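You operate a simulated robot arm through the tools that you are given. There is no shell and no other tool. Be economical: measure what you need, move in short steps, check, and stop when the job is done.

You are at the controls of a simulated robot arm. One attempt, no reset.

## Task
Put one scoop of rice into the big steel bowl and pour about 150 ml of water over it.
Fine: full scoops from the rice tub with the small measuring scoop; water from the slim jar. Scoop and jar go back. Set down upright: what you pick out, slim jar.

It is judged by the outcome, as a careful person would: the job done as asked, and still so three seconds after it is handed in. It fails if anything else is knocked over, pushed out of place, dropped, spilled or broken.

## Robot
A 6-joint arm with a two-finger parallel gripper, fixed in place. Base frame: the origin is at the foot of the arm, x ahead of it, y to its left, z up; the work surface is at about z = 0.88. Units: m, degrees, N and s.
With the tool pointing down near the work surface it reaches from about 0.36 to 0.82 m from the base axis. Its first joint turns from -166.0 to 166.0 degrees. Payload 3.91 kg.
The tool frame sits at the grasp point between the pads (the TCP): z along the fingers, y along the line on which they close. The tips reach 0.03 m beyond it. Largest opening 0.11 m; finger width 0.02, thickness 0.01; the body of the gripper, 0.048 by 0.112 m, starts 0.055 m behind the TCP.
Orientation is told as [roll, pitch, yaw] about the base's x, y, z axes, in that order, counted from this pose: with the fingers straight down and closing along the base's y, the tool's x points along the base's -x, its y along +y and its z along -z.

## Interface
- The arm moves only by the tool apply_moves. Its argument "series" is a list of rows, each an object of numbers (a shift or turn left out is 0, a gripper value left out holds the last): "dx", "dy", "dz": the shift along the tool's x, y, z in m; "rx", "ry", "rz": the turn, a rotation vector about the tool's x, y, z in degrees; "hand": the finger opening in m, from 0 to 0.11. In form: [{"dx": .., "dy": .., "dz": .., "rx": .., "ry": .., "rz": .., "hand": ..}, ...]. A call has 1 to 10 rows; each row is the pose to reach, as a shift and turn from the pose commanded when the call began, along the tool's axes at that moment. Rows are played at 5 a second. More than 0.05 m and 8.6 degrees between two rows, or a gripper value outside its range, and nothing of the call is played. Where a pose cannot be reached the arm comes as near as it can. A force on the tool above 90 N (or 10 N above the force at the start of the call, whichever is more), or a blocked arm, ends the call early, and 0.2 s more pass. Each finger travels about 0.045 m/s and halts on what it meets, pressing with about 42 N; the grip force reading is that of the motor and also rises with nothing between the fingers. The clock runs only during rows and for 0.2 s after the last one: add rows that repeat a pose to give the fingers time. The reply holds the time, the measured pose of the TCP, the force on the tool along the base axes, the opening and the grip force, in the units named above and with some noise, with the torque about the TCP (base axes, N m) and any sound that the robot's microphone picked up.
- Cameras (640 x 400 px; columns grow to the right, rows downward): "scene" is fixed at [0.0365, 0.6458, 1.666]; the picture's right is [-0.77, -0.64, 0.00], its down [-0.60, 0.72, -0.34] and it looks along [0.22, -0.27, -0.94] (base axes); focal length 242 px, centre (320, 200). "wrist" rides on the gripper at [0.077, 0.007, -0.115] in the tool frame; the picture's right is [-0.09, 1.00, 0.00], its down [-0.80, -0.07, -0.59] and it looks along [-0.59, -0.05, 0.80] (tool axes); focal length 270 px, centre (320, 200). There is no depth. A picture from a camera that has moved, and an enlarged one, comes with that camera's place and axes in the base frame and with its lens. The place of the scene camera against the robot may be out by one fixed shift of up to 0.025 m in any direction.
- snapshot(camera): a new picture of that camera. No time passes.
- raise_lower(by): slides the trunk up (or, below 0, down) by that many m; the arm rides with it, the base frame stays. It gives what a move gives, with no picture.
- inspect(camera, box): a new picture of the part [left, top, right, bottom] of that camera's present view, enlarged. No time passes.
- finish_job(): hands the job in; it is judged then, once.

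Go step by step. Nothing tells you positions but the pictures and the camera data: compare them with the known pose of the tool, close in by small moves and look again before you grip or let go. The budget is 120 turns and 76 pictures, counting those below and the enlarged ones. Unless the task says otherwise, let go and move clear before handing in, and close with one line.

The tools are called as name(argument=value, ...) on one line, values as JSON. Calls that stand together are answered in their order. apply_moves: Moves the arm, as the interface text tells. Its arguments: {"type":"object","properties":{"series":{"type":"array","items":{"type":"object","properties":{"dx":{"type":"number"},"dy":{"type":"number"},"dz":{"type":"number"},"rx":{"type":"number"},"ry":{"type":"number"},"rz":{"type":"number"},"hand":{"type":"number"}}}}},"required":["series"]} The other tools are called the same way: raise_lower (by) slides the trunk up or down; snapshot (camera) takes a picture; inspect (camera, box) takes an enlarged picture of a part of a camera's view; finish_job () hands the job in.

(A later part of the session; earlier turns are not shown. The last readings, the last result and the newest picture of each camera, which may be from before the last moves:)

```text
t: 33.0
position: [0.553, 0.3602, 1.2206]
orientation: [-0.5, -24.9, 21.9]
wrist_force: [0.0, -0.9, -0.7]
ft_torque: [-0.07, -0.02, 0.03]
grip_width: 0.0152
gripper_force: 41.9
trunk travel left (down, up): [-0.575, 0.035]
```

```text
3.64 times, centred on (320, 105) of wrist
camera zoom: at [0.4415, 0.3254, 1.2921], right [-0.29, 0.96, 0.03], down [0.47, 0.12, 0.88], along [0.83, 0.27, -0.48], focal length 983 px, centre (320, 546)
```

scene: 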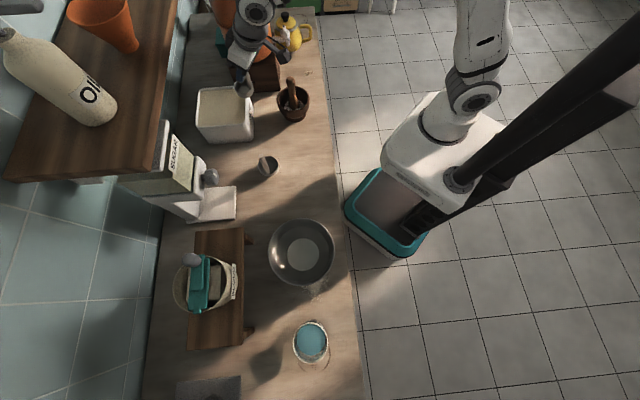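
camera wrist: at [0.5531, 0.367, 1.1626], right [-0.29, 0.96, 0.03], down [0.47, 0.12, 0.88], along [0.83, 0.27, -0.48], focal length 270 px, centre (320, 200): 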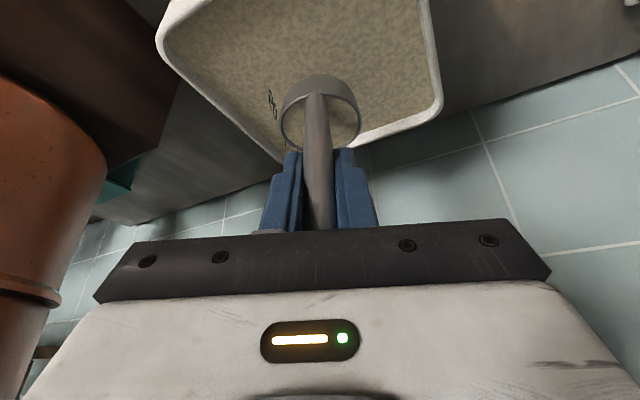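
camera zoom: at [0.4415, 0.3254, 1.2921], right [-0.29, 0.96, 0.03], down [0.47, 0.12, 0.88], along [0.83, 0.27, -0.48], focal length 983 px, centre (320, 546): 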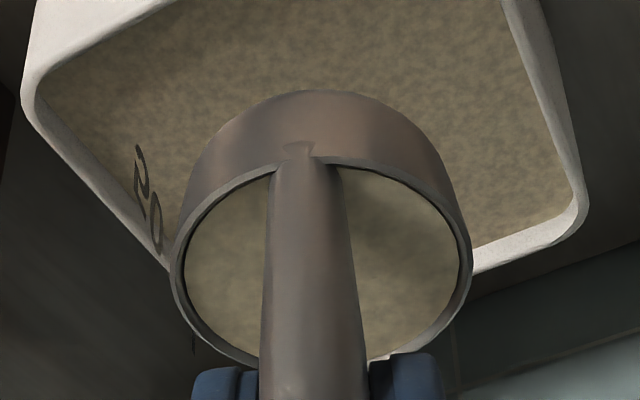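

Full cup. Swinging it over toward the bowl side at a safe height, level, facing outward there.

apply_moves(series=[{"dx": 0.0185, "dy": 0.0173, "dz": -0.0086, "rx": -1.36, "rz": -2.94}, {"dx": 0.0494, "dy": 0.046, "dz": -0.0228, "rx": -3.6, "rz": -7.8}, {"dx": 0.0834, "dy": 0.0777, "dz": -0.0386, "rx": -6.1, "rz": -13.2}, {"dx": 0.1174, "dy": 0.1093, "dz": -0.0543, "rx": -8.6, "rz": -18.6}, {"dx": 0.1514, "dy": 0.141, "dz": -0.07, "rx": -11.1, "rz": -24}, {"dx": 0.1854, "dy": 0.1726, "dz": -0.0857, "rx": -13.6, "rz": -29.4}, {"dx": 0.2194, "dy": 0.2043, "dz": -0.1014, "rx": -16.1, "rz": -34.8}, {"dx": 0.2534, "dy": 0.2359, "dz": -0.1171, "rx": -18.6, "rz": -40.2}, {"dx": 0.2874, "dy": 0.2676, "dz": -0.1328, "rx": -21.1, "rz": -45.6}, {"dx": 0.309, "dy": 0.2877, "dz": -0.1428, "rx": -22.65, "rz": -49}])

snapshot(camera="wrist")

snapshot(camera="scene")

```text
t: 35.2
position: [0.1333, 0.5032, 1.2168]
orientation: [-0.4, -24.5, 75.9]
wrist_force: [0.0, 0.5, -1.5]
ft_torque: [-0.02, -0.02, -0.02]
grip_width: 0.0154
gripper_force: 41.7
trunk travel left (down, up): [-0.575, 0.035]
```

```text
33 pictures are left
camera wrist: at [0.0973, 0.3918, 1.2891], right [-0.95, 0.32, 0.03], down [0.18, 0.45, 0.87], along [0.27, 0.83, -0.49], focal length 270 px, centre (320, 200)
```

wrist: 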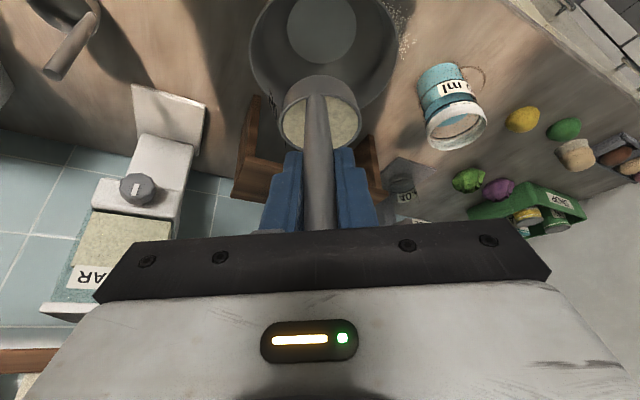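

```text
32 pictures are left
```

scene: 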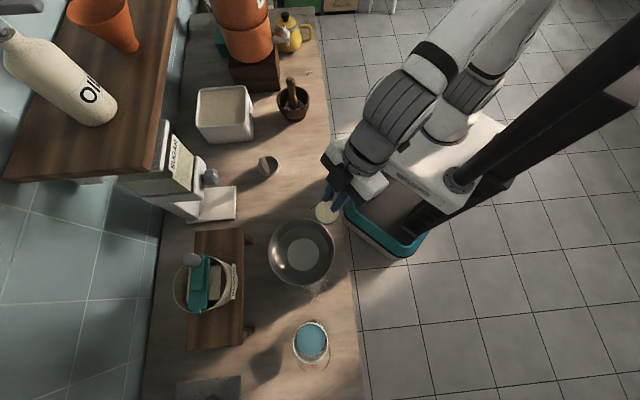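

inspect(camera="wrist", box=[400, 50, 500, 160])

```text
3.64 times, centred on (450, 105) of wrist
camera zoom: at [0.0973, 0.3918, 1.2891], right [-0.95, 0.32, 0.03], down [0.18, 0.45, 0.87], along [0.27, 0.83, -0.49], focal length 983 px, centre (-153, 546)
```

zoom: 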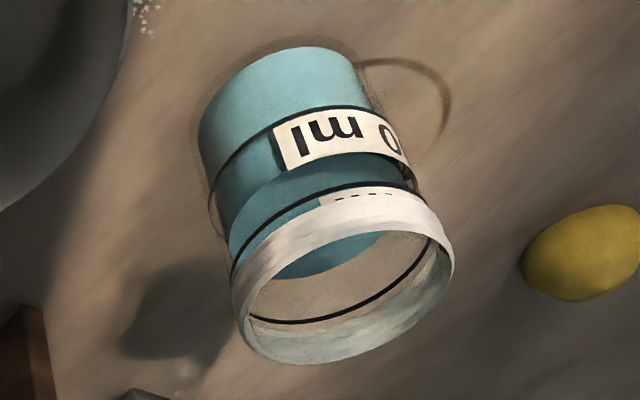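

I can see the bowl centre near (0.157, 0.608) and a graduated jar. To give the wrist room to tip outward, I'll raise the arm 0.25 m and lower the trunk correspondingly.

apply_moves(series=[{"dx": -0.008, "dz": -0.0182}, {"dx": -0.0249, "dz": -0.0546}, {"dx": -0.0415, "dz": -0.091}, {"dx": -0.0581, "dz": -0.1274}, {"dx": -0.0746, "dz": -0.1638}, {"dx": -0.0912, "dz": -0.2}, {"dx": -0.1037, "dz": -0.2275}])

raise_lower(by=-0.3)

snapshot(camera="wrist")

```text
t: 36.8
position: [0.1358, 0.5011, 1.465]
orientation: [-0.5, -23.9, 75.6]
wrist_force: [0.9, -0.5, -0.8]
ft_torque: [-0.03, 0.01, 0.01]
grip_width: 0.0152
gripper_force: 41.9
trunk travel left (down, up): [-0.575, 0.035]
```

```text
t: 39.8
position: [0.1334, 0.5002, 1.1672]
orientation: [-0.4, -24.2, 75.7]
wrist_force: [-0.4, 0.5, -0.9]
ft_torque: [-0.04, 0.01, 0.01]
grip_width: 0.0151
gripper_force: 42.4
trunk travel left (down, up): [-0.275, 0.335]
```

```text
30 pictures are left
camera wrist: at [0.0982, 0.3903, 1.2403], right [-0.94, 0.33, 0.03], down [0.18, 0.45, 0.87], along [0.27, 0.83, -0.49], focal length 270 px, centre (320, 200)
```

wrist: 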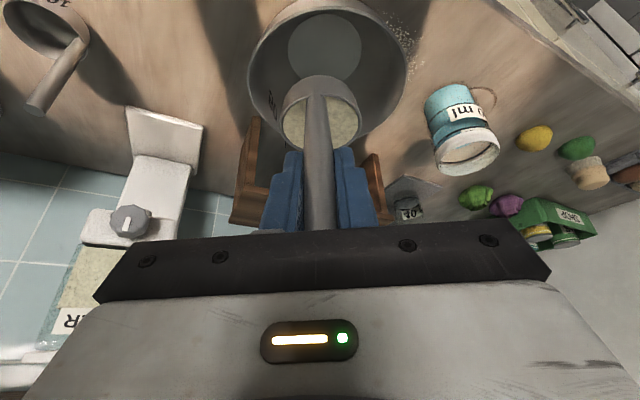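

The cup is level and full. I'll yaw it about 85° so the handle ends up sideways, while moving the mouth over the bowl centre and down to z about 1.11.

apply_moves(series=[{"dx": -0.0028, "dz": 0.0078, "rx": 3.49, "rz": 7.75}, {"dx": -0.0056, "dz": 0.0157, "rx": 6.98, "rz": 15.5}, {"dx": -0.0083, "dz": 0.0235, "rx": 10.47, "rz": 23.25}, {"dx": -0.0111, "dz": 0.0313, "rx": 13.96, "rz": 31}, {"dx": -0.0139, "dz": 0.0391, "rx": 17.45, "rz": 38.75}, {"dx": -0.0167, "dz": 0.047, "rx": 20.94, "rz": 46.5}, {"dx": -0.0195, "dz": 0.0548, "rx": 24.43, "rz": 54.25}, {"dx": -0.0222, "dz": 0.0626, "rx": 27.92, "rz": 62}, {"dx": -0.025, "dz": 0.0705, "rx": 31.41, "rz": 69.75}, {"dx": -0.0278, "dz": 0.0783, "rx": 34.9, "rz": 77.5}])

snapshot(camera="wrist")

snapshot(camera="scene")

```text
t: 42.0
position: [0.1458, 0.5544, 1.1084]
orientation: [0.2, -24.7, -9.5]
wrist_force: [-0.1, 0.2, -0.8]
ft_torque: [0.0, 0.03, -0.01]
grip_width: 0.0151
gripper_force: 41.9
trunk travel left (down, up): [-0.275, 0.335]
```

```text
29 pictures are left
camera wrist: at [0.0325, 0.582, 1.1819], right [0.24, 0.97, 0.04], down [0.46, -0.15, 0.87], along [0.85, -0.19, -0.48], focal length 270 px, centre (320, 200)
```

wrist: 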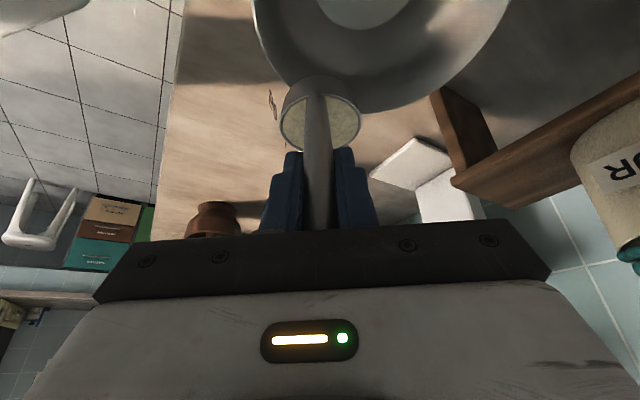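

```text
28 pictures are left
```

scene: 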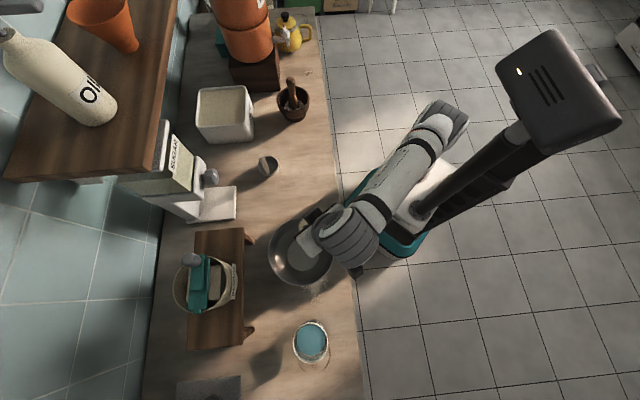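

The cup mouth is over the bowl, handle sideways. Tilting the first 85° now.

apply_moves(series=[{"dx": 0.0175, "dy": 0.0008, "dz": 0.014, "rx": -7.7, "ry": -0.67, "rz": 3.54}, {"dx": 0.0175, "dy": 0.0008, "dz": 0.014, "rx": -15.4, "ry": -1.34, "rz": 7.08}, {"dx": 0.0175, "dy": 0.0008, "dz": 0.014, "rx": -23.1, "ry": -2.0, "rz": 10.6}, {"dx": 0.0175, "dy": 0.0008, "dz": 0.014, "rx": -30.8, "ry": -2.7, "rz": 14.2}, {"dx": 0.0175, "dy": 0.0008, "dz": 0.014, "rx": -38.5, "ry": -3.36, "rz": 17.7}, {"dx": 0.0175, "dy": 0.0008, "dz": 0.014, "rx": -46.2, "ry": -4.0, "rz": 21.2}, {"dx": 0.0175, "dy": 0.0008, "dz": 0.014, "rx": -53.8, "ry": -4.7, "rz": 24.8}, {"dx": 0.0175, "dy": 0.0008, "dz": 0.014, "rx": -61.5, "ry": -5.4, "rz": 28.3}, {"dx": 0.0175, "dy": 0.0008, "dz": 0.014, "rx": -69.2, "ry": -6.0, "rz": 31.9}, {"dx": 0.0175, "dy": 0.0008, "dz": 0.014, "rx": -76.9, "ry": -6.7, "rz": 35.4}])

snapshot(camera="wrist")

inspect(camera="scene", box=[220, 180, 400, 300])

```text
t: 44.2
position: [0.1405, 0.56, 1.1079]
orientation: [70.9, -13.0, -35.4]
wrist_force: [-0.2, 0.2, -1.6]
ft_torque: [-0.06, 0.02, -0.01]
grip_width: 0.0153
gripper_force: 41.6
out of reach, approached as far as the arm can: row 8, 9, 10
trunk travel left (down, up): [-0.275, 0.335]
```

```text
27 pictures are left
camera wrist: at [0.0099, 0.5242, 1.1333], right [0.09, 0.34, 0.94], down [0.27, -0.91, 0.31], along [0.96, 0.23, -0.17], focal length 270 px, centre (320, 200)
```

wrist: 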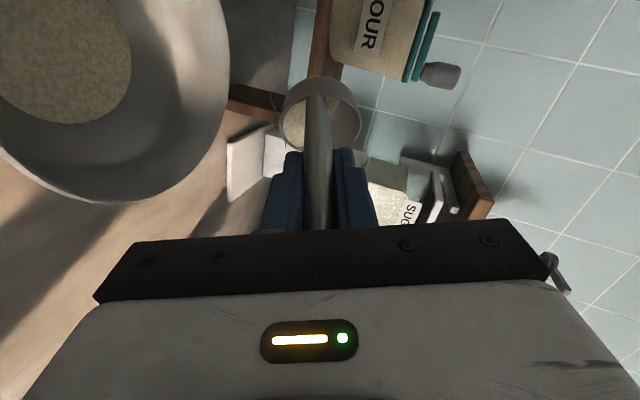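

```text
3.33 times, centred on (310, 240) of scene
camera zoom: at [0.0365, 0.6458, 1.666], right [-0.77, -0.64, 0.0], down [-0.6, 0.72, -0.34], along [0.22, -0.27, -0.94], focal length 808 px, centre (353, 67)
```

zoom: 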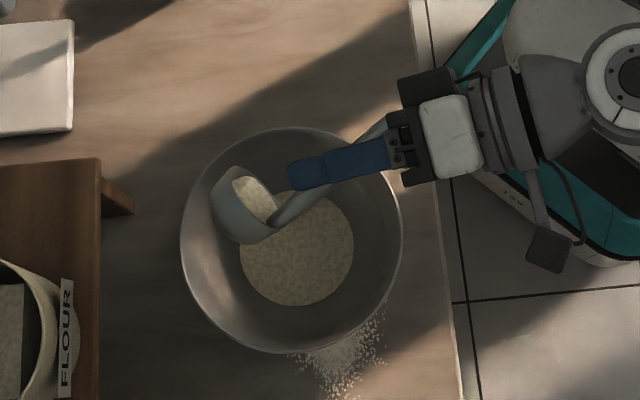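

About a third of the rice remains; the arm hits its limit near 71° of tilt. I'll ease back slightly, raise the arm 0.2 m, and lower the trunk 0.2 m to gain tilt range.

apply_moves(series=[{"rx": 7.3, "ry": 0.64, "rz": -3.3}, {"rx": 13.6, "ry": 1.2, "rz": -6.2}, {"dx": -0.004, "dy": 0.04, "dz": -0.002, "rx": 13.6, "ry": 1.2, "rz": -6.2}, {"dx": -0.0086, "dy": 0.08, "dz": -0.004, "rx": 13.6, "ry": 1.2, "rz": -6.2}, {"dx": -0.0129, "dy": 0.12, "dz": -0.006, "rx": 13.6, "ry": 1.2, "rz": -6.2}, {"dx": -0.0171, "dy": 0.16, "dz": -0.007, "rx": 13.6, "ry": 1.2, "rz": -6.2}, {"dx": -0.0225, "dy": 0.21, "dz": -0.009, "rx": 13.6, "ry": 1.2, "rz": -6.2}, {"dx": -0.0225, "dy": 0.21, "dz": -0.009, "rx": 13.6, "ry": 1.2, "rz": -6.2}])

raise_lower(by=-0.2)

```text
refused: row 7 steps farther than a row can; nothing moved
```

```text
t: 45.9
position: [0.1376, 0.5594, 0.9554]
orientation: [73.4, -11.8, -35.5]
wrist_force: [-1.5, 3.9, 24.7]
ft_torque: [0.35, 0.14, 0.0]
grip_width: 0.0153
gripper_force: 42.2
trunk travel left (down, up): [-0.099, 0.511]
stopped: the force on the tool passed its limit at 99 N (the readings are from after the stop); the commanded pose is now the measured one
```

The lift was refused but the trunk still went down, and the hand pressed on something. I'll raise the trunk straight back up and look.

raise_lower(by=0.17)

snapshot(camera="scene")

snapshot(camera="wrist")

```text
t: 47.9
position: [0.1391, 0.5591, 1.1207]
orientation: [72.7, -12.0, -35.5]
wrist_force: [-0.4, 0.5, -1.1]
ft_torque: [-0.05, 0.01, 0.01]
grip_width: 0.0154
gripper_force: 42.2
trunk travel left (down, up): [-0.269, 0.341]
```

```text
25 pictures are left
```

scene: 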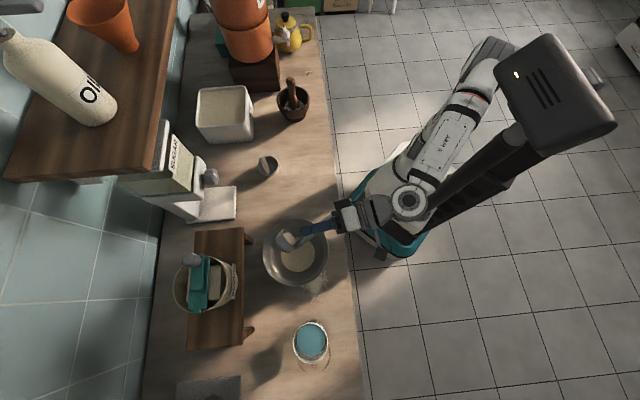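

```text
24 pictures are left
camera wrist: at [0.0089, 0.5225, 1.1446], right [0.08, 0.31, 0.95], down [0.28, -0.92, 0.27], along [0.96, 0.24, -0.16], focal length 270 px, centre (320, 200)
```

wrist: 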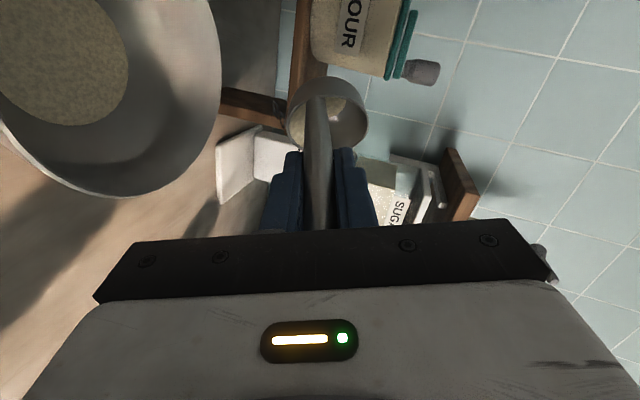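

The bowl slid about 2 cm but stands upright with the rice in it, and nothing else moved. Now I'll raise the arm properly before using the trunk.

apply_moves(series=[{"dx": -0.0083, "dy": 0.0376, "dz": -0.0115}, {"dx": -0.0166, "dy": 0.0752, "dz": -0.023}, {"dx": -0.0248, "dy": 0.1128, "dz": -0.0344}, {"dx": -0.0331, "dy": 0.1504, "dz": -0.0459}, {"dx": -0.0414, "dy": 0.188, "dz": -0.0574}, {"dx": -0.0414, "dy": 0.188, "dz": -0.0574}])

```text
t: 49.2
position: [0.1567, 0.5604, 1.317]
orientation: [72.2, -12.4, -37.2]
wrist_force: [0.1, -0.9, -0.7]
ft_torque: [-0.08, 0.04, -0.01]
grip_width: 0.0153
gripper_force: 41.5
trunk travel left (down, up): [-0.269, 0.341]
```

raise_lower(by=-0.19)

```text
t: 51.3
position: [0.1472, 0.5624, 1.127]
orientation: [72.3, -12.5, -36.1]
wrist_force: [-0.5, -0.1, -0.6]
ft_torque: [-0.06, 0.06, 0.0]
grip_width: 0.0152
gripper_force: 41.7
trunk travel left (down, up): [-0.079, 0.531]
```

apply_moves(series=[{"rx": -6.4, "ry": -0.53, "rz": 2.85}, {"rx": -12.7, "ry": -1.06, "rz": 5.7}, {"rx": -19.1, "ry": -1.6, "rz": 8.55}, {"rx": -25.5, "ry": -2.1, "rz": 11.4}, {"rx": -31.9, "ry": -2.7, "rz": 14.2}, {"rx": -38.2, "ry": -3.2, "rz": 17.1}, {"rx": -38.2, "ry": -3.2, "rz": 17.1}])

inspect(camera="scene", box=[220, 180, 400, 300])

```text
t: 52.9
position: [0.1296, 0.5954, 1.2621]
orientation: [107.7, 2.7, -39.3]
wrist_force: [0.1, -0.5, -0.8]
ft_torque: [-0.09, 0.04, 0.0]
grip_width: 0.0151
gripper_force: 42.2
out of reach, approached as far as the arm can: row 4, 5, 6, 7
trunk travel left (down, up): [-0.079, 0.531]
```

```text
3.33 times, centred on (310, 240) of scene
camera zoom: at [0.0365, 0.6458, 1.666], right [-0.77, -0.64, 0.0], down [-0.6, 0.72, -0.34], along [0.22, -0.27, -0.94], focal length 808 px, centre (353, 67)
```

zoom: 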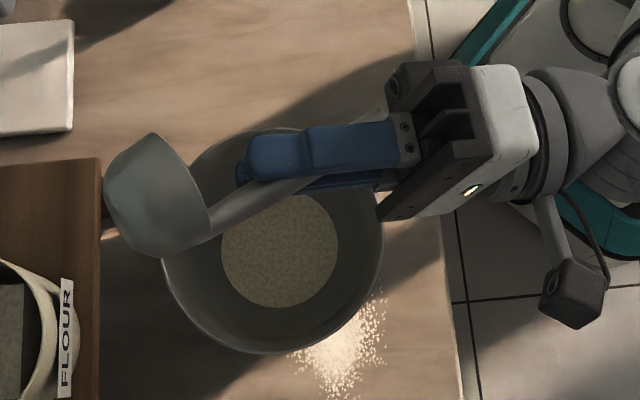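

snapshot(camera="wrist")

```text
22 pictures are left
camera wrist: at [-0.0012, 0.5598, 1.2375], right [-0.09, -0.32, 0.94], down [0.27, -0.92, -0.29], along [0.96, 0.23, 0.17], focal length 270 px, centre (320, 200)
```

wrist: 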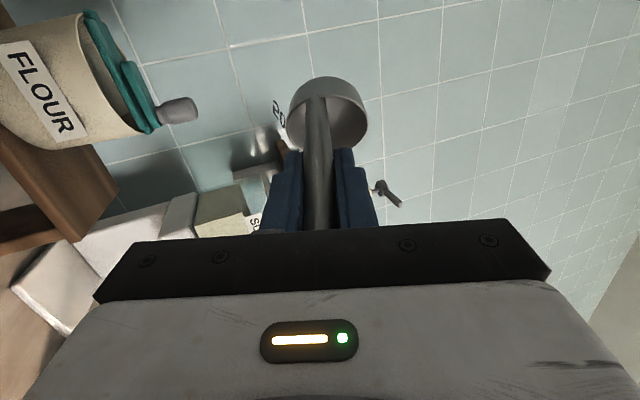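

The cup looks empty. Rotating it back toward level.

apply_moves(series=[{"rx": 7.3, "ry": 0.6, "rz": -3.3}, {"rx": 14.6, "ry": 1.2, "rz": -6.5}, {"rx": 21.8, "ry": 1.8, "rz": -9.8}, {"rx": 29.1, "ry": 2.4, "rz": -13}, {"rx": 36.4, "ry": 3.0, "rz": -16.3}, {"rx": 43.7, "ry": 3.6, "rz": -19.5}, {"rx": 51, "ry": 4.3, "rz": -22.8}, {"rx": 58.2, "ry": 4.9, "rz": -26}, {"rx": 65.5, "ry": 5.5, "rz": -29.3}, {"rx": 72.8, "ry": 6.1, "rz": -32.6}])

```text
t: 55.1
position: [0.128, 0.4919, 1.1318]
orientation: [30.7, -23.2, -22.7]
wrist_force: [0.9, -1.5, -1.3]
ft_torque: [0.0, 0.04, -0.01]
grip_width: 0.015
gripper_force: 41.7
out of reach, approached as far as the arm can: row 4, 5, 6, 7, 8, 9, 10
trunk travel left (down, up): [-0.079, 0.531]
```

With the trunk this low the arm is now cramped, so I'll raise the trunk back up by 0.3 m (moving away from everything).

raise_lower(by=0.3)

snapshot(camera="wrist")

```text
t: 58.1
position: [0.1277, 0.493, 1.4322]
orientation: [30.6, -23.1, -22.7]
wrist_force: [0.2, -0.2, -1.4]
ft_torque: [-0.04, -0.01, 0.01]
grip_width: 0.0151
gripper_force: 42.4
trunk travel left (down, up): [-0.379, 0.231]
```

```text
21 pictures are left
camera wrist: at [0.0048, 0.4889, 1.4948], right [0.22, 0.84, 0.5], down [0.36, -0.55, 0.75], along [0.9, 0.02, -0.43], focal length 270 px, centre (320, 200)
```

wrist: 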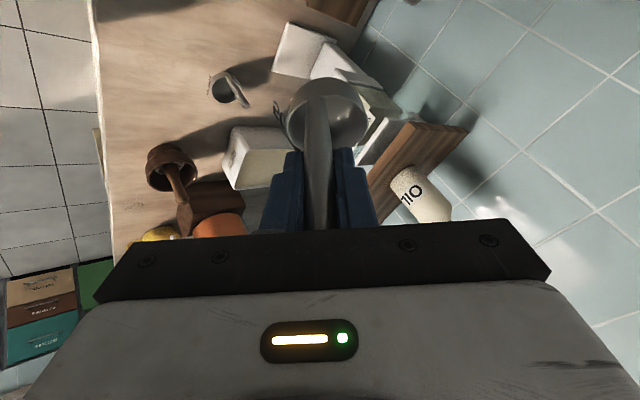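

apply_moves(series=[{"rx": 6.4, "ry": 0.5, "rz": -2.9}, {"rx": 12.8, "ry": 1.0, "rz": -5.75}, {"rx": 19.3, "ry": 1.5, "rz": -8.6}, {"rx": 25.7, "ry": 2.0, "rz": -11.5}, {"rx": 25.7, "ry": 2.0, "rz": -11.5}])

```text
t: 59.3
position: [0.1612, 0.4509, 1.3298]
orientation: [0.1, -24.4, -10.2]
wrist_force: [-0.7, -0.3, -0.4]
ft_torque: [0.02, 0.03, 0.0]
grip_width: 0.0153
gripper_force: 42.1
out of reach, approached as far as the arm can: row 1, 2, 3, 4, 5
trunk travel left (down, up): [-0.379, 0.231]
```

apply_moves(series=[{"rx": -3.1, "rz": -6.9}, {"rx": -6.2, "rz": -13.7}, {"rx": -9.2, "rz": -20.6}, {"rx": -12.3, "rz": -27.4}, {"rx": -12.3, "rz": -27.4}])

```text
t: 60.5
position: [0.1588, 0.4529, 1.3222]
orientation: [-1.0, -23.9, 20.1]
wrist_force: [-0.5, 0.3, -0.3]
ft_torque: [0.0, 0.02, 0.02]
grip_width: 0.015
gripper_force: 42.3
trunk travel left (down, up): [-0.379, 0.231]
```

Now the pose is reachable again and the cup is level. Moving over the scoop's home spot and descending to just above the table.

apply_moves(series=[{"dx": -0.0287, "dy": -0.0178, "dz": 0.0128}, {"dx": -0.0575, "dy": -0.0357, "dz": 0.0256}, {"dx": -0.0862, "dy": -0.0535, "dz": 0.0384}, {"dx": -0.0679, "dy": -0.0535, "dz": 0.0795}, {"dx": -0.0496, "dy": -0.0535, "dz": 0.1206}, {"dx": -0.0313, "dy": -0.0535, "dz": 0.1616}, {"dx": -0.013, "dy": -0.0535, "dz": 0.2027}, {"dx": 0.0053, "dy": -0.0535, "dz": 0.2438}, {"dx": 0.0237, "dy": -0.0535, "dz": 0.2849}])

snapshot(camera="wrist")

snapshot(camera="scene")

```text
t: 62.5
position: [0.2611, 0.4284, 1.0604]
orientation: [-0.1, -24.3, 19.9]
wrist_force: [0.4, 0.3, -0.4]
ft_torque: [0.03, 0.06, 0.01]
grip_width: 0.0153
gripper_force: 41.8
trunk travel left (down, up): [-0.379, 0.231]
```

```text
20 pictures are left
camera wrist: at [0.1489, 0.3971, 1.1327], right [-0.26, 0.96, 0.03], down [0.48, 0.1, 0.87], along [0.84, 0.24, -0.49], focal length 270 px, centre (320, 200)
```

wrist: 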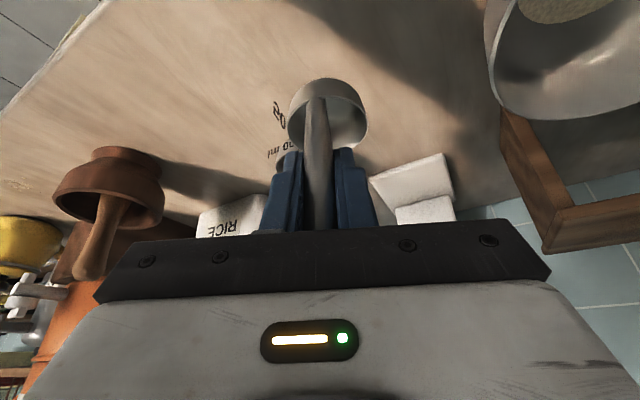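

```text
19 pictures are left
```

scene: 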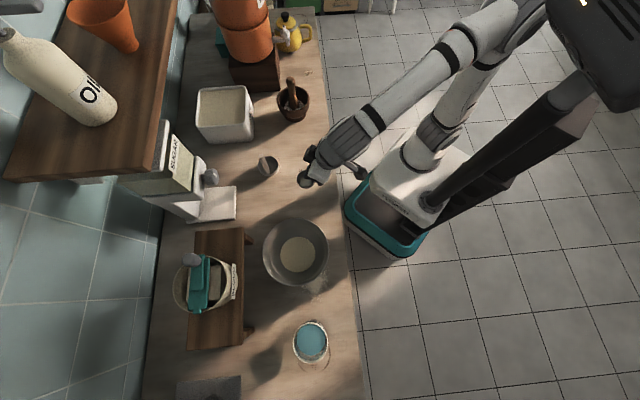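

The scoop is level to within a few degrees over its home. Lowering to the table.

apply_moves(series=[{"dx": 0.006, "dy": 0.0039, "dz": 0.0303}, {"dx": 0.018, "dy": 0.0039, "dz": 0.0576}, {"dx": 0.0263, "dy": 0.0039, "dz": 0.0757}, {"dx": 0.0292, "dy": 0.0039, "dz": 0.0821}, {"dx": 0.0292, "dy": 0.0039, "dz": 0.0821}])

inspect(camera="wrist", box=[240, 50, 400, 200])

```text
t: 63.7
position: [0.2695, 0.4381, 0.9716]
orientation: [-0.1, -24.3, 19.8]
wrist_force: [0.5, -0.2, -1.6]
ft_torque: [0.0, 0.02, -0.01]
grip_width: 0.015
gripper_force: 41.8
trunk travel left (down, up): [-0.379, 0.231]
```

```text
2.67 times, centred on (320, 125) of wrist
camera zoom: at [0.1566, 0.4063, 1.0441], right [-0.26, 0.96, 0.03], down [0.48, 0.1, 0.87], along [0.84, 0.24, -0.49], focal length 721 px, centre (320, 400)
```

zoom: 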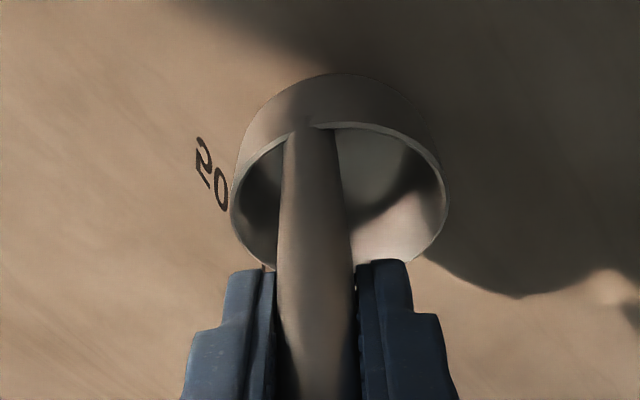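

The cup is empty. Feeling for the table in small steps.

apply_moves(series=[{"dx": 0.0008, "dz": 0.0018}, {"dx": 0.0016, "dz": 0.0036}, {"dx": 0.0016, "dz": 0.0036}])

```text
t: 64.5
position: [0.2683, 0.438, 0.9685]
orientation: [-0.1, -24.3, 19.9]
wrist_force: [-0.8, 0.7, 17.3]
ft_torque: [0.19, 0.11, 0.01]
grip_width: 0.0153
gripper_force: 41.6
trunk travel left (down, up): [-0.379, 0.231]
```

Contact (17 N). Releasing and withdrawing along the tool axis.

apply_moves(series=[{"hand": 0.03}, {"hand": 0.06}, {"hand": 0.06}, {"hand": 0.06}, {"dz": -0.03, "hand": 0.06}, {"dz": -0.07}, {"dz": -0.11}, {"dz": -0.15}])

snapshot(camera="wrist")

inspect(camera="scene", box=[220, 140, 380, 380])

```text
t: 66.3
position: [0.2064, 0.4122, 1.1011]
orientation: [-0.3, -24.3, 19.9]
wrist_force: [-0.2, -0.3, -0.1]
ft_torque: [0.01, 0.01, -0.01]
grip_width: 0.0599
gripper_force: 0.1
trunk travel left (down, up): [-0.379, 0.231]
```

```text
17 pictures are left
camera wrist: at [0.0945, 0.3809, 1.1746], right [-0.26, 0.96, 0.03], down [0.48, 0.1, 0.87], along [0.84, 0.24, -0.49], focal length 270 px, centre (320, 200)
```

wrist: 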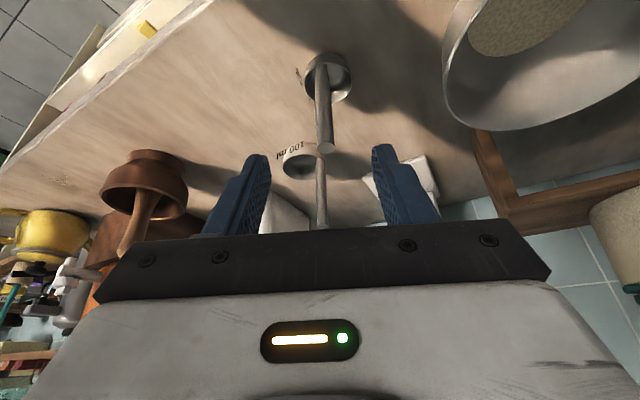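

```text
1.67 times, centred on (300, 260) of scene
camera zoom: at [0.0365, 0.6458, 1.666], right [-0.77, -0.64, 0.0], down [-0.6, 0.72, -0.34], along [0.22, -0.27, -0.94], focal length 404 px, centre (353, 100)
```

zoom: 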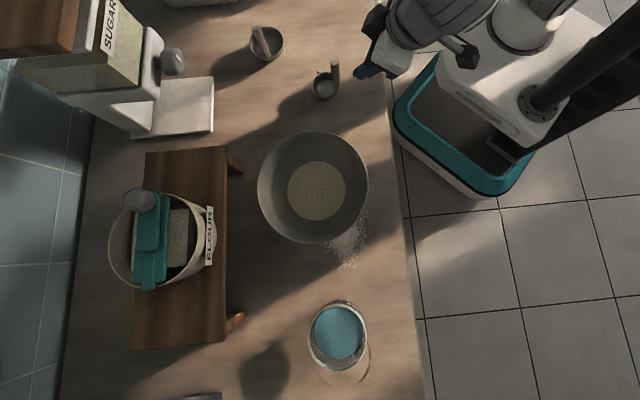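

The scoop is back upright, the rice is in the bowl, and the loose grains beside it were there from the start. Next the jar near (-0.01, 0.76): I'll swing round to face it, with the gripper open.

apply_moves(series=[{"dx": 0.0112, "dy": 0.0154, "dz": -0.016, "rx": -2.88, "rz": -6.38, "hand": 0.08}, {"dx": 0.0224, "dy": 0.0309, "dz": -0.032, "rx": -5.76, "rz": -12.76, "hand": 0.11}, {"dx": 0.0336, "dy": 0.0463, "dz": -0.048, "rx": -8.64, "rz": -19.1}, {"dx": 0.0448, "dy": 0.0618, "dz": -0.064, "rx": -11.5, "rz": -25.5}, {"dx": 0.056, "dy": 0.0772, "dz": -0.08, "rx": -14.4, "rz": -31.9}, {"dx": 0.0672, "dy": 0.0926, "dz": -0.096, "rx": -17.3, "rz": -38.3}, {"dx": 0.0784, "dy": 0.108, "dz": -0.112, "rx": -20.2, "rz": -44.7}, {"dx": 0.0896, "dy": 0.1235, "dz": -0.128, "rx": -23, "rz": -51}, {"dx": 0.1008, "dy": 0.139, "dz": -0.144, "rx": -25.9, "rz": -57.4}, {"dx": 0.112, "dy": 0.1544, "dz": -0.16, "rx": -28.8, "rz": -63.8}])

```text
t: 68.5
position: [0.0907, 0.5028, 1.18]
orientation: [-0.5, -21.7, 77.9]
wrist_force: [0.5, -0.6, 0.5]
ft_torque: [-0.02, -0.02, -0.01]
grip_width: 0.1098
gripper_force: 0.1
trunk travel left (down, up): [-0.379, 0.231]
stopped in row 10: the arm was blocked; the commanded pose is now the measured one
```

snapshot(camera="scene")

```text
15 pictures are left
```

scene: 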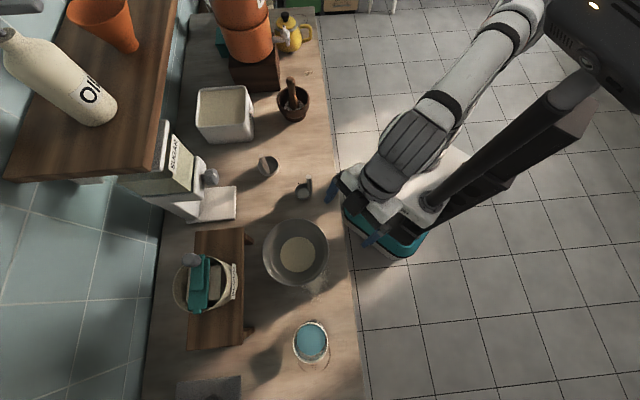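

The folded elbow came up against the robot's own mast. I'll extend outward first, then swing toward the jar.

apply_moves(series=[{"dx": -0.0304, "dy": 0.0118, "dz": 0.0067}, {"dx": -0.0608, "dy": 0.0235, "dz": 0.0135}, {"dx": -0.0913, "dy": 0.0353, "dz": 0.0202}, {"dx": -0.1217, "dy": 0.047, "dz": 0.0269}])

```text
t: 69.5
position: [0.0625, 0.6346, 1.2029]
orientation: [-0.5, -22.1, 78.5]
wrist_force: [0.0, -0.3, 0.3]
ft_torque: [0.0, 0.0, 0.0]
grip_width: 0.11
gripper_force: 0.1
trunk travel left (down, up): [-0.379, 0.231]
```

apply_moves(series=[{"dx": 0.015, "dy": 0.021, "dz": 0.012, "rx": -1.4, "rz": -3.5}, {"dx": 0.03, "dy": 0.042, "dz": 0.024, "rx": -2.9, "rz": -7.1}, {"dx": 0.0447, "dy": 0.063, "dz": 0.0358, "rx": -4.3, "rz": -10.65}, {"dx": 0.0447, "dy": 0.063, "dz": 0.0358, "rx": -4.3, "rz": -10.65}])

snapshot(camera="wrist")

```text
t: 70.5
position: [-0.003, 0.6193, 1.152]
orientation: [-0.5, -21.9, 90.0]
wrist_force: [0.2, -0.1, 0.2]
ft_torque: [-0.01, 0.01, 0.03]
grip_width: 0.1102
gripper_force: 0.1
trunk travel left (down, up): [-0.379, 0.231]
```

```text
14 pictures are left
camera wrist: at [-0.01, 0.5063, 1.2296], right [-1.0, 0.09, 0.03], down [0.07, 0.52, 0.85], along [0.06, 0.85, -0.52], focal length 270 px, centre (320, 200)
```

wrist: 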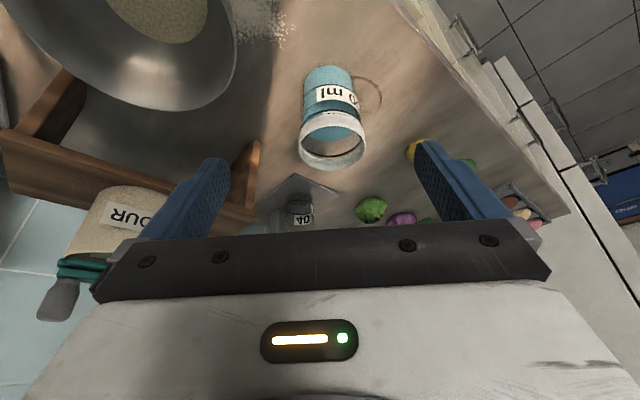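

inspect(camera="wrist", box=[280, 50, 400, 190])

```text
2.86 times, centred on (340, 120) of wrist
camera zoom: at [-0.01, 0.5063, 1.2296], right [-1.0, 0.09, 0.03], down [0.07, 0.52, 0.85], along [0.06, 0.85, -0.52], focal length 772 px, centre (263, 429)
```

zoom: 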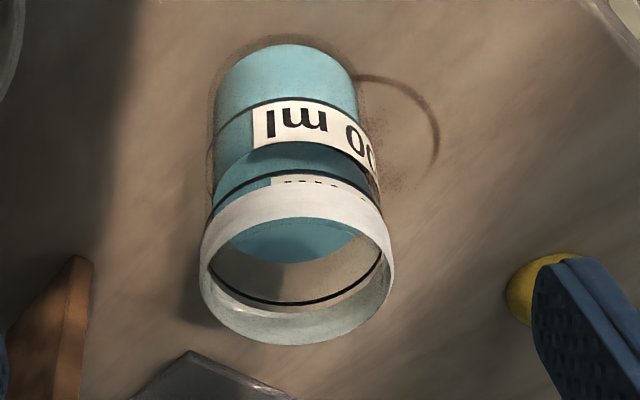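

The jar is about 0.08 wide and 0.12 tall, centred near (-0.011, 0.747), with graduation rings and a label. I'll look at it from the label side to read the marks.

apply_moves(series=[{"dx": 0.0022, "dy": 0.024, "dz": 0.0056, "rx": 2.6, "rz": 6.5}, {"dx": 0.0044, "dy": 0.048, "dz": 0.011, "rx": 5.2, "rz": 13}, {"dx": 0.0066, "dy": 0.072, "dz": 0.017, "rx": 7.8, "rz": 19.5}, {"dx": 0.0088, "dy": 0.096, "dz": 0.022, "rx": 10.4, "rz": 26}, {"dx": 0.011, "dy": 0.12, "dz": 0.028, "rx": 13.05, "rz": 32.5}])

snapshot(camera="wrist")

```text
t: 71.7
position: [-0.1107, 0.6229, 1.1293]
orientation: [0.4, -22.6, 53.5]
wrist_force: [0.5, -0.3, 0.7]
ft_torque: [0.03, 0.01, 0.04]
grip_width: 0.1101
gripper_force: 0.2
trunk travel left (down, up): [-0.379, 0.231]
```

```text
12 pictures are left
camera wrist: at [-0.1838, 0.5339, 1.2054], right [-0.75, 0.66, 0.04], down [0.36, 0.37, 0.86], along [0.55, 0.66, -0.51], focal length 270 px, centre (320, 200)
```

wrist: 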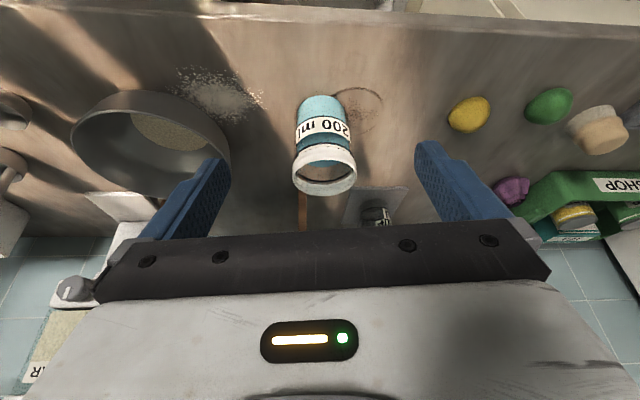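

inspect(camera="wrist", box=[270, 80, 380, 200])

```text
3.33 times, centred on (325, 140) of wrist
camera zoom: at [-0.1838, 0.5339, 1.2054], right [-0.75, 0.66, 0.04], down [0.36, 0.37, 0.86], along [0.55, 0.66, -0.51], focal length 901 px, centre (303, 400)
```

zoom: 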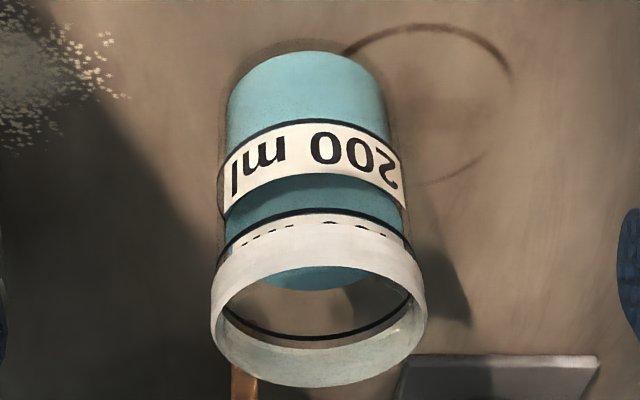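

The lower line is 200 ml, and the water stands at roughly 300 ml, so about 150 ml should remain. Returning to face the jar squarely.

apply_moves(series=[{"dx": -0.0052, "dy": -0.0188, "dz": 0.0087, "rx": -2.8, "rz": -6.74}, {"dx": -0.0105, "dy": -0.0376, "dz": 0.0174, "rx": -5.6, "rz": -13.5}, {"dx": -0.0157, "dy": -0.0563, "dz": 0.026, "rx": -8.4, "rz": -20.2}, {"dx": -0.021, "dy": -0.0751, "dz": 0.0347, "rx": -11.2, "rz": -27}, {"dx": -0.0262, "dy": -0.0939, "dz": 0.0434, "rx": -14, "rz": -33.7}, {"dx": -0.0262, "dy": -0.0939, "dz": 0.0434, "rx": -14, "rz": -33.7}])

apply_moves(series=[{"ry": -7.6}, {"ry": -15.2}, {"ry": -22.8}, {"ry": -30.4}, {"ry": -38}, {"ry": -38}])

```text
t: 73.1
position: [-0.0204, 0.6, 1.0904]
orientation: [-0.1, -22.1, 91.2]
wrist_force: [0.5, -0.2, 0.2]
ft_torque: [0.0, -0.03, -0.01]
grip_width: 0.11
gripper_force: 0.0
trunk travel left (down, up): [-0.379, 0.231]
```

```text
t: 74.5
position: [-0.0207, 0.6009, 1.0913]
orientation: [-0.5, -57.9, 91.2]
wrist_force: [0.9, -0.1, 0.2]
ft_torque: [-0.01, -0.01, 0.02]
grip_width: 0.11
gripper_force: 0.1
trunk travel left (down, up): [-0.379, 0.231]
```

Tilt about 58° reached. Lowering in front of the jar to grip height.

apply_moves(series=[{"dx": 0.0308, "dy": -0.0032, "dz": 0.0263}, {"dx": 0.0617, "dy": -0.0065, "dz": 0.0526}, {"dx": 0.0925, "dy": -0.0097, "dz": 0.0789}, {"dx": 0.0925, "dy": -0.0097, "dz": 0.0789}])

snapshot(camera="wrist")

```text
t: 75.5
position: [-0.0143, 0.6233, 0.9694]
orientation: [-0.1, -60.0, 91.1]
wrist_force: [0.1, 0.2, 0.4]
ft_torque: [0.0, -0.03, 0.0]
grip_width: 0.1101
gripper_force: 0.1
trunk travel left (down, up): [-0.379, 0.231]
```

```text
10 pictures are left
camera wrist: at [-0.0182, 0.4871, 0.9611], right [-1.0, 0.03, 0.08], down [0.07, -0.11, 0.99], along [0.03, 0.99, 0.11], focal length 270 px, centre (320, 200)
```

wrist: 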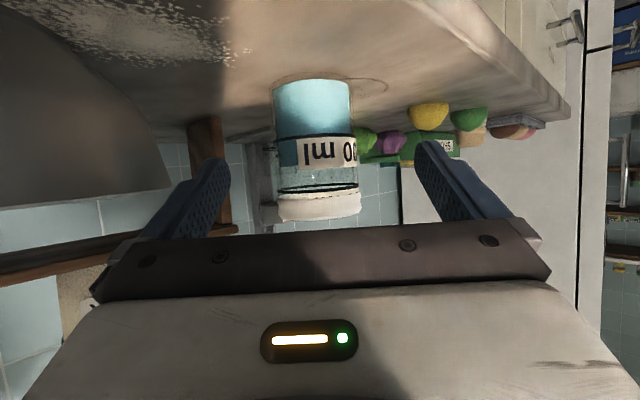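

Clear side view: water is at about 300 ml (halfway between two lines), jar centred near x = -0.007. Advancing around the jar with a small sideways correction.

apply_moves(series=[{"dx": -0.0122, "dy": -0.0096, "dz": 0.0199}, {"dx": -0.0244, "dy": -0.0096, "dz": 0.0398}, {"dx": -0.0366, "dy": -0.0096, "dz": 0.0598}, {"dx": -0.0488, "dy": -0.0096, "dz": 0.0797}, {"dx": -0.061, "dy": -0.0096, "dz": 0.0996}, {"dx": -0.061, "dy": -0.0096, "dz": 0.0996}])

snapshot(camera="wrist")

```text
t: 76.9
position: [-0.002, 0.7393, 0.9759]
orientation: [-0.1, -60.1, 91.2]
wrist_force: [-0.4, 0.6, -1.0]
ft_torque: [0.01, 0.03, 0.03]
grip_width: 0.11
gripper_force: 0.0
trunk travel left (down, up): [-0.379, 0.231]
```

```text
9 pictures are left
camera wrist: at [-0.0069, 0.6027, 0.9664], right [-1.0, 0.02, 0.08], down [0.07, -0.11, 0.99], along [0.03, 0.99, 0.11], focal length 270 px, centre (320, 200)
```

wrist: 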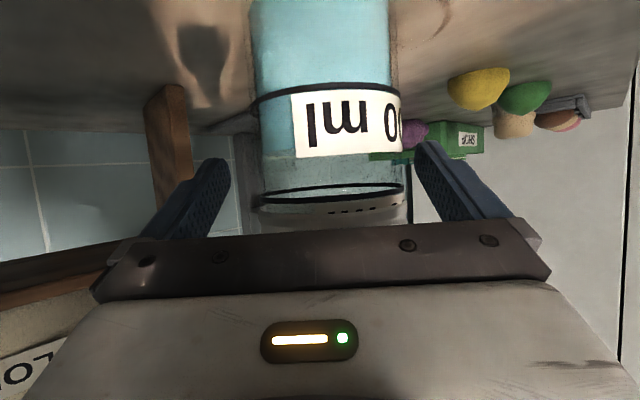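

Jar is centred within 3 mm; correcting that and closing.

apply_moves(series=[{"dy": 0.003}, {"dy": 0.003, "hand": 0.09}, {"dy": 0.003, "hand": 0.06}, {"dy": 0.003, "hand": 0.06}, {"dy": 0.003, "hand": 0.06}, {"dy": 0.003, "hand": 0.06}])

```text
t: 78.3
position: [-0.007, 0.7384, 0.9766]
orientation: [-0.1, -60.1, 91.2]
wrist_force: [-2.2, 0.1, 1.0]
ft_torque: [0.04, 0.41, 0.01]
grip_width: 0.0826
gripper_force: 42.0
trunk travel left (down, up): [-0.379, 0.231]
```

Gripped (0.083 m). Lifting slowly.

apply_moves(series=[{"dx": -0.0173, "dz": -0.01}, {"dx": -0.0433, "dz": -0.025}, {"dx": -0.0693, "dz": -0.04}, {"dx": -0.0953, "dz": -0.055}, {"dx": -0.1212, "dz": -0.07}, {"dx": -0.1386, "dz": -0.08}, {"dx": -0.1386, "dz": -0.08}])

```text
t: 79.9
position: [-0.0071, 0.7414, 1.1348]
orientation: [-0.1, -60.1, 91.3]
wrist_force: [1.2, -0.3, -5.4]
ft_torque: [-0.08, 0.0, -0.01]
grip_width: 0.0823
gripper_force: 41.7
trunk travel left (down, up): [-0.379, 0.231]
```

The jar is up. Moving it next to the bowl with its right lip over the bowl's interior.

apply_moves(series=[{"dx": 0.004, "dy": -0.0069, "dz": -0.0044}, {"dx": 0.012, "dy": -0.0206, "dz": -0.0133}, {"dx": 0.0214, "dy": -0.0367, "dz": -0.0237}, {"dx": 0.032, "dy": -0.055, "dz": -0.0355}, {"dx": 0.0427, "dy": -0.0733, "dz": -0.0473}, {"dx": 0.0521, "dy": -0.0894, "dz": -0.0577}, {"dx": 0.06, "dy": -0.103, "dz": -0.0666}, {"dx": 0.0641, "dy": -0.11, "dz": -0.071}, {"dx": 0.0641, "dy": -0.11, "dz": -0.071}])

snapshot(camera="scene")

```text
t: 81.9
position: [0.1066, 0.6477, 1.1142]
orientation: [-0.2, -60.1, 91.1]
wrist_force: [0.5, 0.3, -4.9]
ft_torque: [-0.08, -0.02, -0.02]
grip_width: 0.0823
gripper_force: 41.8
trunk travel left (down, up): [-0.379, 0.231]
```

```text
8 pictures are left
```

scene: 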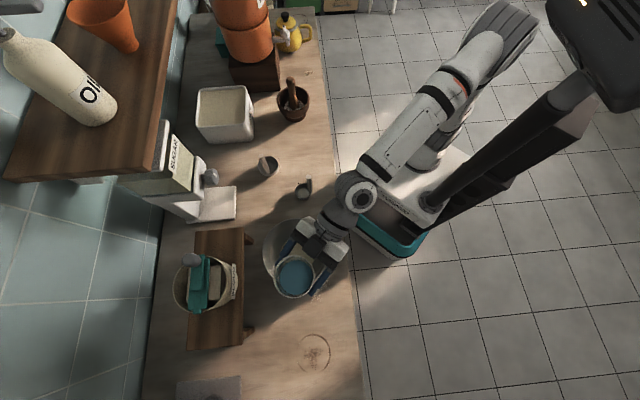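

The jar's mouth is beside the bowl centre as planned. Tilting first to 48°, before any water should flow, and checking.

apply_moves(series=[{"dx": 0.006, "dy": -0.0026, "dz": -0.001, "rx": -4, "rz": 6.93}, {"dx": 0.0127, "dy": -0.0052, "dz": -0.002, "rx": -8, "rz": 13.86}, {"dx": 0.0191, "dy": -0.0078, "dz": -0.0031, "rx": -12, "rz": 20.8}, {"dx": 0.0191, "dy": -0.0078, "dz": -0.0031, "rx": -16, "rz": 27.7}, {"dx": 0.0191, "dy": -0.0078, "dz": -0.0031, "rx": -20, "rz": 34.6}, {"dx": 0.0191, "dy": -0.0078, "dz": -0.0031, "rx": -24, "rz": 41.6}, {"dx": 0.0191, "dy": -0.0078, "dz": -0.0031, "rx": -24, "rz": 41.6}])

inspect(camera="scene", box=[240, 200, 380, 320])

```text
t: 83.5
position: [0.112, 0.6357, 1.1001]
orientation: [65.9, -35.4, 39.0]
wrist_force: [0.5, -0.2, -5.4]
ft_torque: [-0.07, -0.17, 0.02]
grip_width: 0.0826
gripper_force: 41.9
trunk travel left (down, up): [-0.379, 0.231]
```

```text
3.33 times, centred on (310, 260) of scene
camera zoom: at [0.0365, 0.6458, 1.666], right [-0.77, -0.64, 0.0], down [-0.6, 0.72, -0.34], along [0.22, -0.27, -0.94], focal length 808 px, centre (353, 0)
```

zoom: 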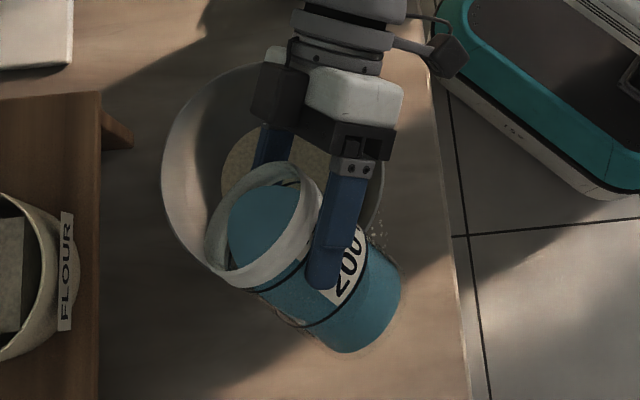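

The lip is over the bowl interior but a bit to one side. I'll shift about 2 cm toward the bowl centre and tilt on to 68°, holding briefly.

apply_moves(series=[{"dx": 0.0012, "dy": -0.0021, "dz": -0.0071}, {"dx": 0.0024, "dy": -0.0042, "dz": -0.0141, "rx": -1, "rz": 1.73}, {"dx": 0.0036, "dy": -0.0063, "dz": -0.0212, "rx": -3, "rz": 5.2}, {"dx": 0.0036, "dy": -0.0063, "dz": -0.0212, "rx": -5, "rz": 8.66}, {"dx": 0.0036, "dy": -0.0063, "dz": -0.0212, "rx": -7, "rz": 12.1}, {"dx": 0.0036, "dy": -0.0063, "dz": -0.0212, "rx": -8.5, "rz": 14.7}, {"dx": 0.0036, "dy": -0.0063, "dz": -0.0212, "rx": -10, "rz": 17.3}, {"dx": 0.0036, "dy": -0.0063, "dz": -0.0212, "rx": -10, "rz": 17.3}, {"dx": 0.0036, "dy": -0.0063, "dz": -0.0212, "rx": -10, "rz": 17.3}, {"dx": 0.0036, "dy": -0.0063, "dz": -0.0212, "rx": -10, "rz": 17.3}])

inspect(camera="scene", box=[240, 200, 380, 320])

```text
t: 85.7
position: [0.1236, 0.6159, 1.1]
orientation: [78.6, -19.0, 33.0]
wrist_force: [-0.2, -0.6, -3.2]
ft_torque: [-0.07, -0.13, 0.01]
grip_width: 0.0824
gripper_force: 41.8
trunk travel left (down, up): [-0.379, 0.231]
```

```text
3.33 times, centred on (310, 260) of scene
camera zoom: at [0.0365, 0.6458, 1.666], right [-0.77, -0.64, 0.0], down [-0.6, 0.72, -0.34], along [0.22, -0.27, -0.94], focal length 808 px, centre (353, 0)
```

zoom: 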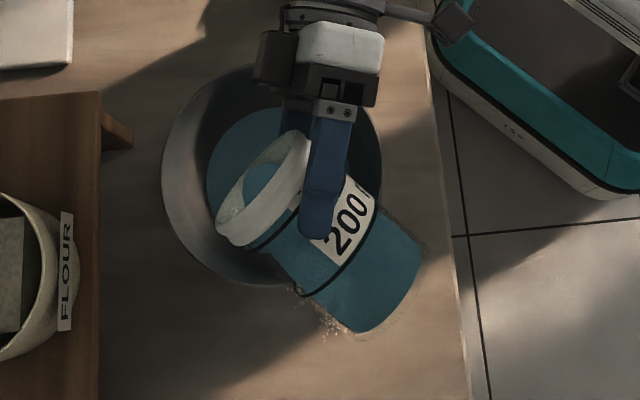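

Water has gone into the bowl. Bringing the jar back upright to check the level.

apply_moves(series=[{"rx": 4, "rz": -6.93}, {"dx": -0.0034, "dy": 0.0093, "dz": -0.0017, "rx": 8, "rz": -13.9}, {"dx": -0.0067, "dy": 0.0185, "dz": -0.0034, "rx": 12, "rz": -20.8}, {"dx": -0.0067, "dy": 0.0185, "dz": -0.0034, "rx": 16, "rz": -27.7}, {"dx": -0.0067, "dy": 0.0185, "dz": -0.0034, "rx": 20, "rz": -34.6}, {"dx": -0.0067, "dy": 0.0185, "dz": -0.0034, "rx": 24, "rz": -41.6}, {"dx": -0.0067, "dy": 0.0185, "dz": -0.0034, "rx": 28, "rz": -48.5}, {"dx": -0.0067, "dy": 0.0185, "dz": -0.0034, "rx": 32, "rz": -55.4}, {"dx": -0.0067, "dy": 0.0185, "dz": -0.0034, "rx": 34, "rz": -58.9}, {"dx": -0.0067, "dy": 0.0185, "dz": -0.0034, "rx": 34, "rz": -58.9}])

snapshot(camera="wrist")

```text
t: 87.9
position: [0.1242, 0.6144, 1.1191]
orientation: [-0.3, -60.1, 91.2]
wrist_force: [0.1, -0.3, -4.0]
ft_torque: [-0.05, -0.03, 0.01]
grip_width: 0.082
gripper_force: 41.8
trunk travel left (down, up): [-0.379, 0.231]
```

```text
5 pictures are left
camera wrist: at [0.1191, 0.4788, 1.1104], right [-1.0, 0.02, 0.07], down [0.07, -0.11, 0.99], along [0.03, 0.99, 0.11], focal length 270 px, centre (320, 200)
```

wrist: 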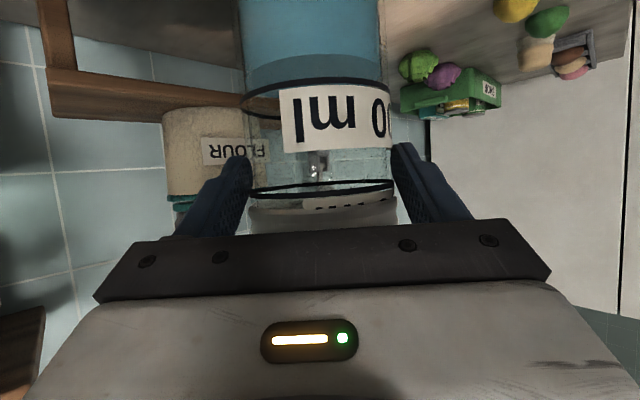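

The level is now clearly below the 200 ml line, at roughly 150–160 ml, so about 150 ml has been poured. Carrying the jar back to its ring on the counter.

apply_moves(series=[{"dx": -0.009, "dy": 0.008, "dz": 0.003}, {"dx": -0.0193, "dy": 0.0257, "dz": 0.0164}, {"dx": -0.029, "dy": 0.0449, "dz": 0.0316}, {"dx": -0.0387, "dy": 0.0642, "dz": 0.0469}, {"dx": -0.0483, "dy": 0.0835, "dz": 0.0622}, {"dx": -0.058, "dy": 0.1027, "dz": 0.0775}, {"dx": -0.069, "dy": 0.1188, "dz": 0.092}, {"dx": -0.0773, "dy": 0.1284, "dz": 0.1018}, {"dx": -0.0773, "dy": 0.1284, "dz": 0.1018}])

```text
t: 89.9
position: [-0.0089, 0.74, 1.1348]
orientation: [-0.1, -60.1, 91.2]
wrist_force: [0.6, -0.4, -3.3]
ft_torque: [-0.06, 0.01, 0.02]
grip_width: 0.0825
gripper_force: 41.9
trunk travel left (down, up): [-0.379, 0.231]
```

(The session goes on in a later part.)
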